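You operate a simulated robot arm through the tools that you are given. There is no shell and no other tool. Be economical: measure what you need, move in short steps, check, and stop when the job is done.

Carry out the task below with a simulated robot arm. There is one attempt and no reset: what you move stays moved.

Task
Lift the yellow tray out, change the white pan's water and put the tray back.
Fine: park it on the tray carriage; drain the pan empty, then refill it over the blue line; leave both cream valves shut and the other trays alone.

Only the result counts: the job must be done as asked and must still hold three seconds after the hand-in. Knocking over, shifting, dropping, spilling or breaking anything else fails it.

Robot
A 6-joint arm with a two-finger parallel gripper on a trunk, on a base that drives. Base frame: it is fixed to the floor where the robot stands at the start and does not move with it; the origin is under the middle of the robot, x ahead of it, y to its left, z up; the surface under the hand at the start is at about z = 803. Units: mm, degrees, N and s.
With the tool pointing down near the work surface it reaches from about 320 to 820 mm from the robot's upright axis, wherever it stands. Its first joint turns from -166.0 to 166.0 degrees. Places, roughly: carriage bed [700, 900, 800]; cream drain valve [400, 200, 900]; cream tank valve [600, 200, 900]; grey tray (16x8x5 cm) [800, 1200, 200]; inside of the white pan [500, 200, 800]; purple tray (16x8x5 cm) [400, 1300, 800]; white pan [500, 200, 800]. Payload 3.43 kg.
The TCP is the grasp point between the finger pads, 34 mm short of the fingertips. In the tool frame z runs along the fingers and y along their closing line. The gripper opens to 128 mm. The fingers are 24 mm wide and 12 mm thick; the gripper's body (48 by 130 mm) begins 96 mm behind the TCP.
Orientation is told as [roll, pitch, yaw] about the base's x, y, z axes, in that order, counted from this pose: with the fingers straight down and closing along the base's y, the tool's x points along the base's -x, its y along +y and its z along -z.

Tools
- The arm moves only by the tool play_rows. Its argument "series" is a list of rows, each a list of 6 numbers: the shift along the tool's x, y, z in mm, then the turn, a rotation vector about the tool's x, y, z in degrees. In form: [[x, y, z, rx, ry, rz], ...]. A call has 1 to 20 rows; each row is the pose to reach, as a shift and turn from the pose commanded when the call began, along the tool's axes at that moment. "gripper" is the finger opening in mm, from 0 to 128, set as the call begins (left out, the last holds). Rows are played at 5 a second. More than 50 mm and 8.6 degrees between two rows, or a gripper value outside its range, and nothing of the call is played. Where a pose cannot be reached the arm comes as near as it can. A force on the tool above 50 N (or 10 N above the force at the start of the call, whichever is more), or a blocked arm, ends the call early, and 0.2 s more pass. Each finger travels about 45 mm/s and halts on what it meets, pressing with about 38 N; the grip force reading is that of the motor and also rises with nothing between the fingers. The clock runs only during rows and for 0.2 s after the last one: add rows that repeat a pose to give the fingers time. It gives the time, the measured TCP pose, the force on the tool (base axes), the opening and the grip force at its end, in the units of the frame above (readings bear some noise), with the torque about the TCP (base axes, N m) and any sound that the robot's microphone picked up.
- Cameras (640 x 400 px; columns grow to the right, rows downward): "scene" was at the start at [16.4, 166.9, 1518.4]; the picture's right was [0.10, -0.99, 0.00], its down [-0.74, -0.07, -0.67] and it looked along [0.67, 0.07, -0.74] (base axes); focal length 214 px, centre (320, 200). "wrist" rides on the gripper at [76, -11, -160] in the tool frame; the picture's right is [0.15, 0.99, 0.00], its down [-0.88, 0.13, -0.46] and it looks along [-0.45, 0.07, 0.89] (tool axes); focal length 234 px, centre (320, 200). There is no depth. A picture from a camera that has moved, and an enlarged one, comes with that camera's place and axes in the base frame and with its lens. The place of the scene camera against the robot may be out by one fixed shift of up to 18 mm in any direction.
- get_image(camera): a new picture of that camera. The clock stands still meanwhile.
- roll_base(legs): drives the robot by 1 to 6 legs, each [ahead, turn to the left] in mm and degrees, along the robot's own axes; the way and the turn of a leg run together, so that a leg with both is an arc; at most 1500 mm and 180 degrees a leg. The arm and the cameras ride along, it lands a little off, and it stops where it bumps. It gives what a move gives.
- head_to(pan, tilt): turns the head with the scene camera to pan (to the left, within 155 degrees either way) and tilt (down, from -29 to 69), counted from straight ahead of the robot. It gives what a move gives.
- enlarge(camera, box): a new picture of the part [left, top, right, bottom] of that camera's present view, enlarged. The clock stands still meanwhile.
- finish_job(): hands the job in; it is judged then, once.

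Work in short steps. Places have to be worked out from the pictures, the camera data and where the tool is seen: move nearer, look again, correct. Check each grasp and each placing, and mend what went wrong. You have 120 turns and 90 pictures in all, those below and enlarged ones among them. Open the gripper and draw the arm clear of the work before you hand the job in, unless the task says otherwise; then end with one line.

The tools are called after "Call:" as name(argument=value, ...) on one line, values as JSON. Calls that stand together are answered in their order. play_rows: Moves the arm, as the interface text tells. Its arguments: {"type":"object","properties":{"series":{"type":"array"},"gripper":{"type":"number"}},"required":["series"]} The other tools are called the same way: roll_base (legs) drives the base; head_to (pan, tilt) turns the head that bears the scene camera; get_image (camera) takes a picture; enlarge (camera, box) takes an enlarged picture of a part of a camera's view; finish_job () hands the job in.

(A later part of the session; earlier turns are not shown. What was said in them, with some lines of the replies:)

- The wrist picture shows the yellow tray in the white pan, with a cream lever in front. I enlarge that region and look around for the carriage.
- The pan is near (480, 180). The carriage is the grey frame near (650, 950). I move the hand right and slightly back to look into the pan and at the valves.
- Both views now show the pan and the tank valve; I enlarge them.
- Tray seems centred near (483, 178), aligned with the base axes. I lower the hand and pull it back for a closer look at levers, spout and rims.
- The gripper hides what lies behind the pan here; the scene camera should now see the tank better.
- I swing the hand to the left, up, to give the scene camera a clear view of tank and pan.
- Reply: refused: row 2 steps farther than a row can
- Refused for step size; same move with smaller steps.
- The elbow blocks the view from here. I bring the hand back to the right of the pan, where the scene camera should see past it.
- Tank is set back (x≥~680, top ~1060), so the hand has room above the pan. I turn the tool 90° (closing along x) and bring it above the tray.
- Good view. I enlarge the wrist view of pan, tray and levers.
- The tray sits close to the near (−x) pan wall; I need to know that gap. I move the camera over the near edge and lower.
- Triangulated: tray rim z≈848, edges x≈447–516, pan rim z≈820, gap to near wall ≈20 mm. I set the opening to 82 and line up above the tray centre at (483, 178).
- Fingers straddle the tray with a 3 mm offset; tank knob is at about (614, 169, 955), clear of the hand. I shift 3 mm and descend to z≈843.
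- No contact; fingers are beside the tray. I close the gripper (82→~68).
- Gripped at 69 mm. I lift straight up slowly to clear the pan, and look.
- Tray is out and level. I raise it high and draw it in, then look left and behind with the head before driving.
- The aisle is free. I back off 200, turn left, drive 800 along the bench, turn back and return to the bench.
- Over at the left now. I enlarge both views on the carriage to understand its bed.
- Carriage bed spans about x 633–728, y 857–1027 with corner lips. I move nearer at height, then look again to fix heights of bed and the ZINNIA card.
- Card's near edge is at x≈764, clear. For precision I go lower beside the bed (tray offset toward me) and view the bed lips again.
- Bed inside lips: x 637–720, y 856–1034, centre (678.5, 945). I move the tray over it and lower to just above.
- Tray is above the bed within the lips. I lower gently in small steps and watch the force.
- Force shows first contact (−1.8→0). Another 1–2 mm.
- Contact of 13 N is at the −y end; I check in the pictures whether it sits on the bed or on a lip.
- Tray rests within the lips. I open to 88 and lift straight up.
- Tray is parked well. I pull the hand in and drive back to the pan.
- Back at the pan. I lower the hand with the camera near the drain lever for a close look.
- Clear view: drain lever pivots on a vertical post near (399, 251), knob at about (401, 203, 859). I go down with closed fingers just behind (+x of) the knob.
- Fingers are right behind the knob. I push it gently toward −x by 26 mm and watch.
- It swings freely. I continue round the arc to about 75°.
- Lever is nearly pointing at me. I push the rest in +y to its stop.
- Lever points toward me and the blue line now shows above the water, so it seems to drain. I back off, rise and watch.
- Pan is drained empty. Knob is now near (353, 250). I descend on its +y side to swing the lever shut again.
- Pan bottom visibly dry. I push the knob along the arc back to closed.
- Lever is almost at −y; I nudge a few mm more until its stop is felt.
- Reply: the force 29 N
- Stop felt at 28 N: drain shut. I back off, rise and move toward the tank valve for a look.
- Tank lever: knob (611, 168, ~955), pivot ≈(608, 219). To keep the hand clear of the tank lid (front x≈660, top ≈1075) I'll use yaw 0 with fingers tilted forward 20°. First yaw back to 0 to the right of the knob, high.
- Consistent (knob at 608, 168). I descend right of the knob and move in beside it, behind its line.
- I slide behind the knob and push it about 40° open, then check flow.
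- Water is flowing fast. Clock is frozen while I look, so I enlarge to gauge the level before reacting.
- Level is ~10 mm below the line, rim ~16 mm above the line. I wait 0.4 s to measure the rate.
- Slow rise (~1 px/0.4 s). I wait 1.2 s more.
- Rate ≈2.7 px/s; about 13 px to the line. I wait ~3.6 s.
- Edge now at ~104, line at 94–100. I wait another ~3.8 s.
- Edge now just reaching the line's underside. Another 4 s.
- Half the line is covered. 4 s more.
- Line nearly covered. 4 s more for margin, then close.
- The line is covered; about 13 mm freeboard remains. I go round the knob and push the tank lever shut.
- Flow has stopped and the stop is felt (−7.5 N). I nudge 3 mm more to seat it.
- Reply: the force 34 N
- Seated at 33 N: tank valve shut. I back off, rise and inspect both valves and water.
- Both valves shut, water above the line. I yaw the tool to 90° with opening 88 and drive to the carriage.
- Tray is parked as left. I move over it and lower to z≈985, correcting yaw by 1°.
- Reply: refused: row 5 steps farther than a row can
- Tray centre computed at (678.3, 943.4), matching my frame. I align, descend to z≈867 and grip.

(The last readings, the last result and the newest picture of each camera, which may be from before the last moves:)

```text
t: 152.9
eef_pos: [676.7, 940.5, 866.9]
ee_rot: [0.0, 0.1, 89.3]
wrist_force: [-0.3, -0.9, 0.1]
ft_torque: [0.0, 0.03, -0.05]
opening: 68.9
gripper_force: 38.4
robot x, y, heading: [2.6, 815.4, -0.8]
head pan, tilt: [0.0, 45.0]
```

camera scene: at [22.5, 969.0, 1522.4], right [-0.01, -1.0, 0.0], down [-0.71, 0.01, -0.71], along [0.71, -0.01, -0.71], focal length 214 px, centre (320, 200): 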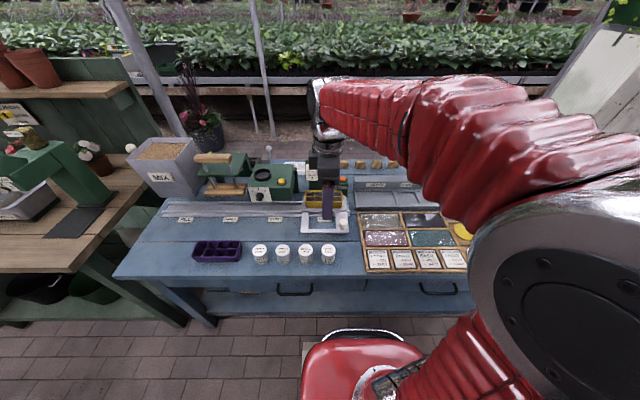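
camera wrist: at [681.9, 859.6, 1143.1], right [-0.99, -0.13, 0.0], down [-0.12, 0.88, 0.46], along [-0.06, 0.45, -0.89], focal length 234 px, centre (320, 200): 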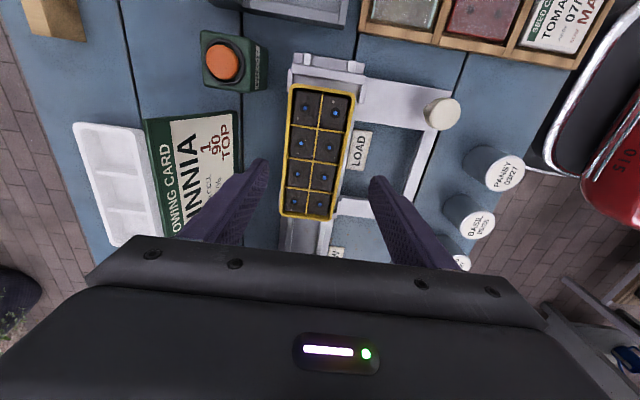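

Gripped at 69 mm. I lift straight up slowly, then high, and pull in.

Call:
play_rows(series=[[0, 0, -6, 0, 0, 0], [0, 0, -14, 0, 0, 0], [0, 0, -24, 0, 0, 0], [0, 0, -45, 0, 0, 0], [0, 0, -85, 0, 0, 0], [0, 0, -125, 0, 0, 0], [0, 0, -165, 0, 0, 0], [0, 0, -205, 0, 0, 0], [0, 0, -238, 0, 0, 0], [0, 45, -238, 0, 0, 0], [0, 90, -238, 0, 0, 0], [0, 135, -238, 0, 0, 0], [0, 180, -238, 0, 0, 0], [0, 225, -238, 0, 0, 0], [0, 255, -238, 0, 0, 0], [0, 255, -238, 0, 0, 0]])

Call:
get_image(camera="wrist")

```text
t: 156.3
eef_pos: [421.6, 944.7, 1107.0]
ee_rot: [0.0, 0.0, 89.3]
wrist_force: [1.0, 1.0, -2.1]
ft_torque: [-0.01, -0.03, -0.04]
opening: 69.0
gripper_force: 38.2
robot x, y, heading: [-0.0, 815.4, -0.7]
head pan, tilt: [0.0, 45.0]
```

```text
17 pictures are left
camera wrist: at [432.4, 867.9, 1265.5], right [-0.99, -0.13, 0.0], down [-0.12, 0.88, 0.46], along [-0.06, 0.45, -0.89], focal length 234 px, centre (320, 200)
```

wrist: 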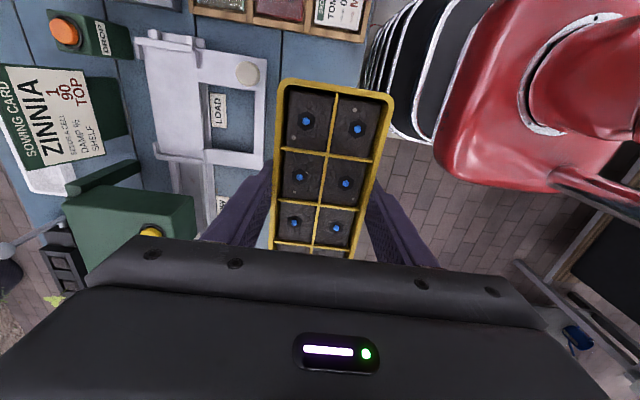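

Tray is in hand, carriage undisturbed. Drive back to the pan.

Call:
roll_base(legs=[[-190, 0], [0, -89.5], [800, 0], [0, 90], [180, 0]])

Call:
get_image(camera="wrist")

```text
t: 175.8
eef_pos: [402.4, 153.6, 1105.4]
ee_rot: [-0.1, 0.0, 89.9]
wrist_force: [-0.8, 0.3, -2.1]
ft_torque: [-0.01, -0.03, 0.02]
opening: 69.1
gripper_force: 38.2
robot x, y, heading: [-20.1, -15.8, -0.3]
head pan, tilt: [0.0, 45.0]
```

```text
16 pictures are left
camera wrist: at [412.3, 76.3, 1265.6], right [-0.99, -0.14, 0.0], down [-0.13, 0.88, 0.46], along [-0.06, 0.45, -0.89], focal length 234 px, centre (320, 200)
```

wrist: 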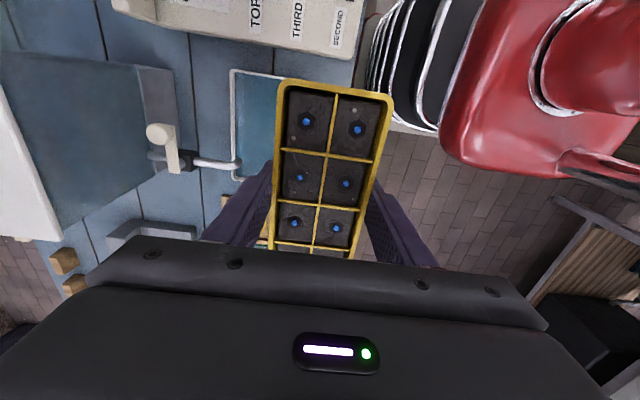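

Now over to the pan: align to (472, 178), lower to z≈940 and look.

Call:
play_rows(series=[[-12, -35, 0, 0, 0, 0], [-24, -70, 0, 0, 0, 0], [-24, -70, 45, 0, 0, 0], [-24, -70, 90, 0, 0, 0], [-24, -70, 130, 0, 0, 0], [-24, -70, 165, 0, 0, 0], [-24, -70, 165, 0, 0, 0]])

Call:
get_image(camera="wrist")

Call:
enlarge(camera="scene", box=[260, 170, 380, 280])

```text
t: 177.4
eef_pos: [471.9, 175.2, 941.7]
ee_rot: [-0.2, 0.0, 89.9]
wrist_force: [-0.4, -0.5, -2.4]
ft_torque: [-0.05, -0.02, 0.0]
opening: 69.3
gripper_force: 38.1
robot x, y, heading: [-22.4, -16.0, 0.0]
head pan, tilt: [0.0, 45.0]
```

```text
15 pictures are left
camera wrist: at [482.7, 100.0, 1101.2], right [-0.99, -0.14, 0.0], down [-0.13, 0.88, 0.46], along [-0.06, 0.45, -0.89], focal length 234 px, centre (320, 200)
```

wrist: 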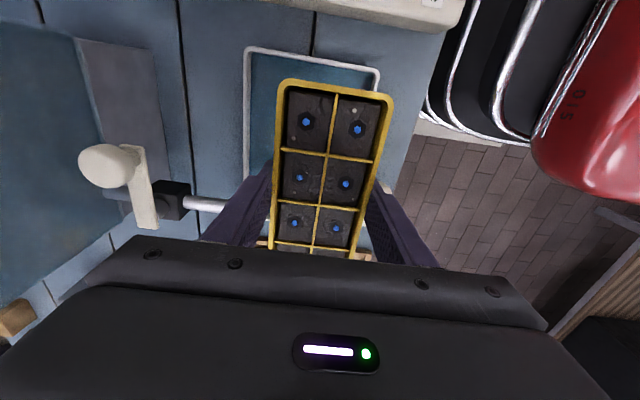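

```text
3.64 times, centred on (320, 225) of scene
camera zoom: at [1.0, 140.6, 1522.4], right [0.0, -1.0, 0.0], down [-0.71, 0.0, -0.71], along [0.71, 0.0, -0.71], focal length 780 px, centre (320, 109)
```

zoom: 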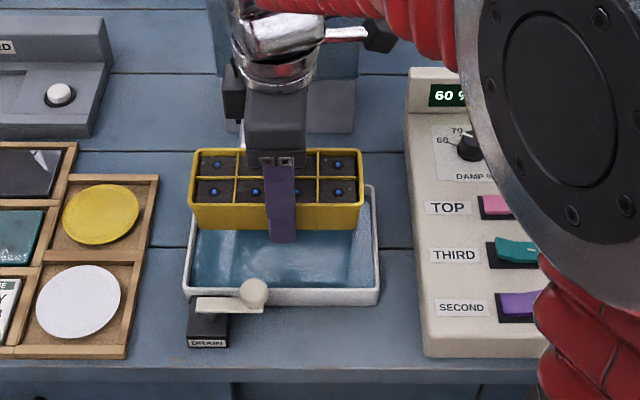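

Pan edges agree with my earlier numbers within 2 mm. I lower into the pan along the reverse of the lift path, slowly.

Call:
play_rows(series=[[0, 0, 14, 0, 0, 0], [0, 0, 28, 0, 0, 0], [0, -3, 38, 0, 0, 0], [0, -6, 48, 0, 0, 0], [0, -9, 58, 0, 0, 0], [0, -9, 66, 0, 0, 0], [0, -9, 74, 0, 0, 0], [0, -9, 81, 0, 0, 0], [0, -9, 87, 0, 0, 0], [0, -9, 92, 0, 0, 0], [0, -9, 95, 0, 0, 0], [0, -9, 95, 0, 0, 0]])

```text
t: 180.0
eef_pos: [480.5, 175.6, 845.6]
ee_rot: [-0.2, -0.1, 89.9]
wrist_force: [-0.6, 0.3, -3.1]
ft_torque: [0.0, -0.01, 0.01]
opening: 68.8
gripper_force: 38.1
robot x, y, heading: [-16.0, -14.6, -0.2]
head pan, tilt: [0.0, 45.0]
```

No contact yet at 845.6. I go on in 1–2 mm steps.

Call:
play_rows(series=[[0, 0, 1.5, 0, 0, 0], [0, 0, 3, 0, 0, 0], [0, 0, 4, 0, 0, 0], [0, 0, 4, 0, 0, 0]])

Call:
enlarge(camera="wrist", box=[200, 0, 440, 240])

```text
t: 181.0
eef_pos: [481.4, 175.9, 843.8]
ee_rot: [-0.1, 0.1, 89.9]
wrist_force: [-0.7, -1.2, -1.8]
ft_torque: [-0.02, -0.03, 0.01]
opening: 69.0
gripper_force: 38.4
robot x, y, heading: [-17.4, -14.9, -0.2]
head pan, tilt: [0.0, 45.0]
```

```text
1.67 times, centred on (320, 120) of wrist
camera zoom: at [492.0, 100.0, 1002.2], right [-0.99, -0.14, 0.0], down [-0.13, 0.88, 0.46], along [-0.06, 0.45, -0.89], focal length 390 px, centre (320, 333)
```

zoom: 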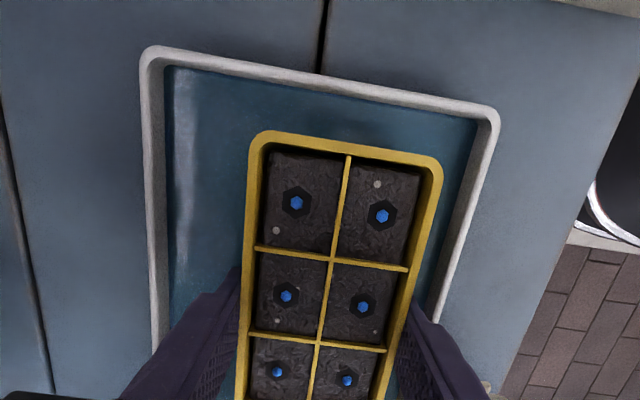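

Well placed in the pan. Lowering further until it rests.

Call:
play_rows(series=[[0, 0, 1, 0, 0, 0], [0, 0, 2, 0, 0, 0], [0, 0, 2, 0, 0, 0]])

```text
t: 181.8
eef_pos: [480.5, 176.2, 841.4]
ee_rot: [-0.1, 0.0, 89.8]
wrist_force: [-0.4, -1.5, 11.3]
ft_torque: [0.03, 0.44, 0.04]
opening: 69.1
gripper_force: 38.1
robot x, y, heading: [-13.7, -14.3, -0.0]
head pan, tilt: [0.0, 45.0]
```

Resting on the pan floor (11 N). I relieve 1 mm, open to 79 (limited by the pan wall), and lift straight out.

Call:
play_rows(series=[[0, 0, -1, 0, 0, 0], [0, 0, -1, 0, 0, 0], [0, 0, -1, 0, 0, 0], [0, 0, -1, 0, 0, 0]], gripper=79)

Call:
play_rows(series=[[0, 0, -8, 0, 0, 0], [0, 0, -18, 0, 0, 0], [0, 0, -30, 0, 0, 0], [0, 0, -45, 0, 0, 0], [0, 0, -75, 0, 0, 0], [0, 0, -115, 0, 0, 0], [0, 0, -160, 0, 0, 0], [0, 0, -205, 0, 0, 0], [0, 0, -250, 0, 0, 0], [0, 40, -265, 0, 0, 0], [0, 75, -265, 0, 0, 0], [0, 75, -265, 0, 0, 0]])

Call:
get_image(camera="wrist")

Call:
enlarge(camera="scene", box=[260, 170, 380, 280])

```text
t: 182.8
eef_pos: [481.1, 175.9, 841.2]
ee_rot: [-0.1, 0.0, 89.8]
wrist_force: [0.1, 0.2, -0.1]
ft_torque: [-0.02, 0.01, 0.0]
opening: 79.2
gripper_force: 0.0
robot x, y, heading: [-19.6, -12.3, -0.4]
head pan, tilt: [0.0, 45.0]
```

```text
t: 185.4
eef_pos: [405.0, 176.6, 1106.4]
ee_rot: [-0.1, 0.0, 89.8]
wrist_force: [-0.6, -0.1, -1.1]
ft_torque: [0.01, 0.01, 0.0]
opening: 78.8
gripper_force: 0.0
robot x, y, heading: [-16.9, -11.2, -0.4]
head pan, tilt: [0.0, 45.0]
```

```text
12 pictures are left
camera wrist: at [415.8, 100.1, 1266.9], right [-0.99, -0.14, 0.0], down [-0.13, 0.88, 0.46], along [-0.06, 0.45, -0.89], focal length 234 px, centre (320, 200)
```

wrist: 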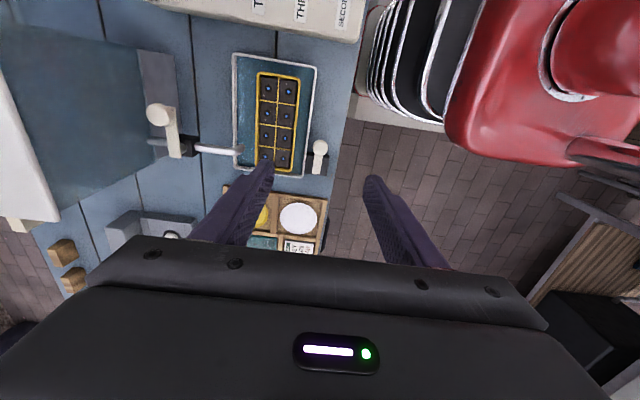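

```text
3.64 times, centred on (320, 225) of scene
camera zoom: at [0.9, 140.6, 1522.4], right [0.0, -1.0, 0.0], down [-0.71, 0.0, -0.71], along [0.71, 0.0, -0.71], focal length 780 px, centre (320, 109)
```

zoom: 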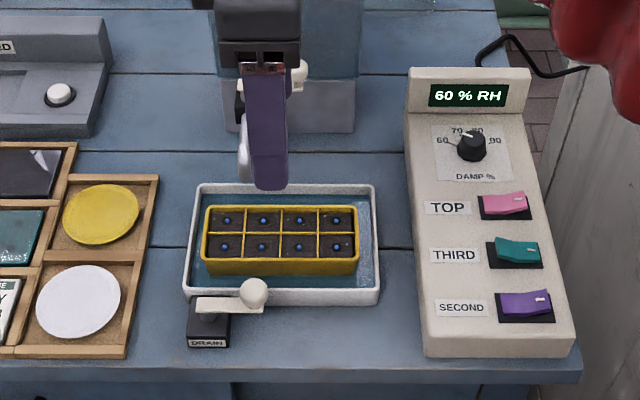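

Tray is back. One close check of the water level and both levers.

Call:
enlarge(camera="wrist", box=[130, 40, 350, 190])

Call:
enlarge(camera="scene", box=[290, 210, 345, 260])

```text
2.67 times, centred on (240, 115) of wrist
camera zoom: at [415.8, 100.1, 1266.9], right [-0.99, -0.14, 0.0], down [-0.13, 0.88, 0.46], along [-0.06, 0.45, -0.89], focal length 624 px, centre (533, 427)
```

zoom: 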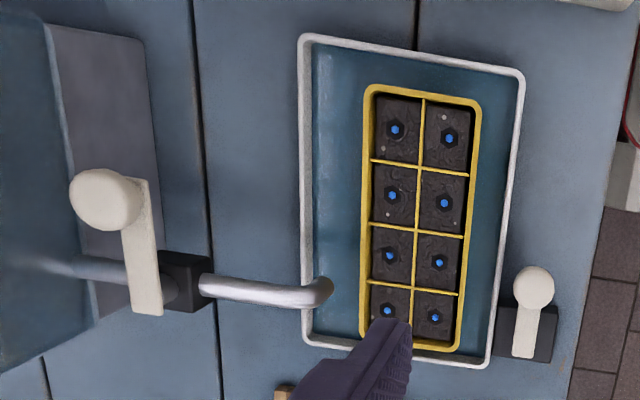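

```text
8.00 times, centred on (318, 235) of scene
camera zoom: at [0.9, 140.6, 1522.4], right [0.0, -1.0, 0.0], down [-0.71, 0.0, -0.71], along [0.71, 0.0, -0.71], focal length 1716 px, centre (340, -80)
```

zoom: 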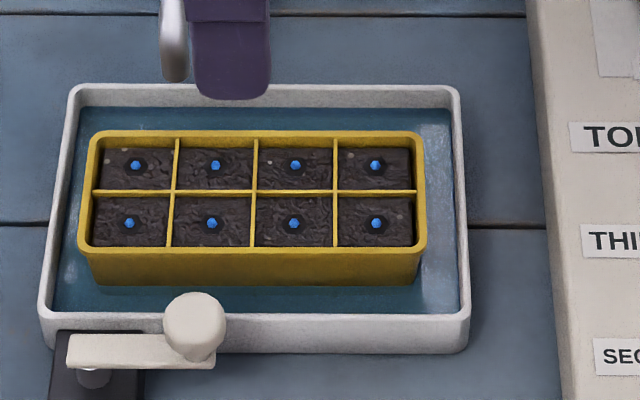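

All good: the line is covered, both levers are shut, and there is no drip or spill. I open the gripper fully, clear of the work, then hand in.

Call:
play_rows(series=[[0, 0, -20, 0, 0, 0], [0, 0, -40, 0, 0, 0], [0, 0, -40, 0, 0, 0], [0, 0, -40, 0, 0, 0], [0, 0, -40, 0, 0, 0]], gripper=120)

Call:
finish_job()

```text
t: 186.6
eef_pos: [405.6, 175.6, 1146.7]
ee_rot: [-0.1, 0.0, 89.8]
wrist_force: [0.0, -0.1, 0.1]
ft_torque: [-0.02, 0.02, -0.02]
opening: 119.9
gripper_force: 0.0
robot x, y, heading: [-19.7, -12.3, -0.1]
head pan, tilt: [0.0, 45.0]
```

```text
The job is handed in.
```

The yellow tray was parked on the carriage while I drained the pan empty and refilled it over the blue line; the tray is back in the pan, both cream valves are shut, and I left the other trays alone.
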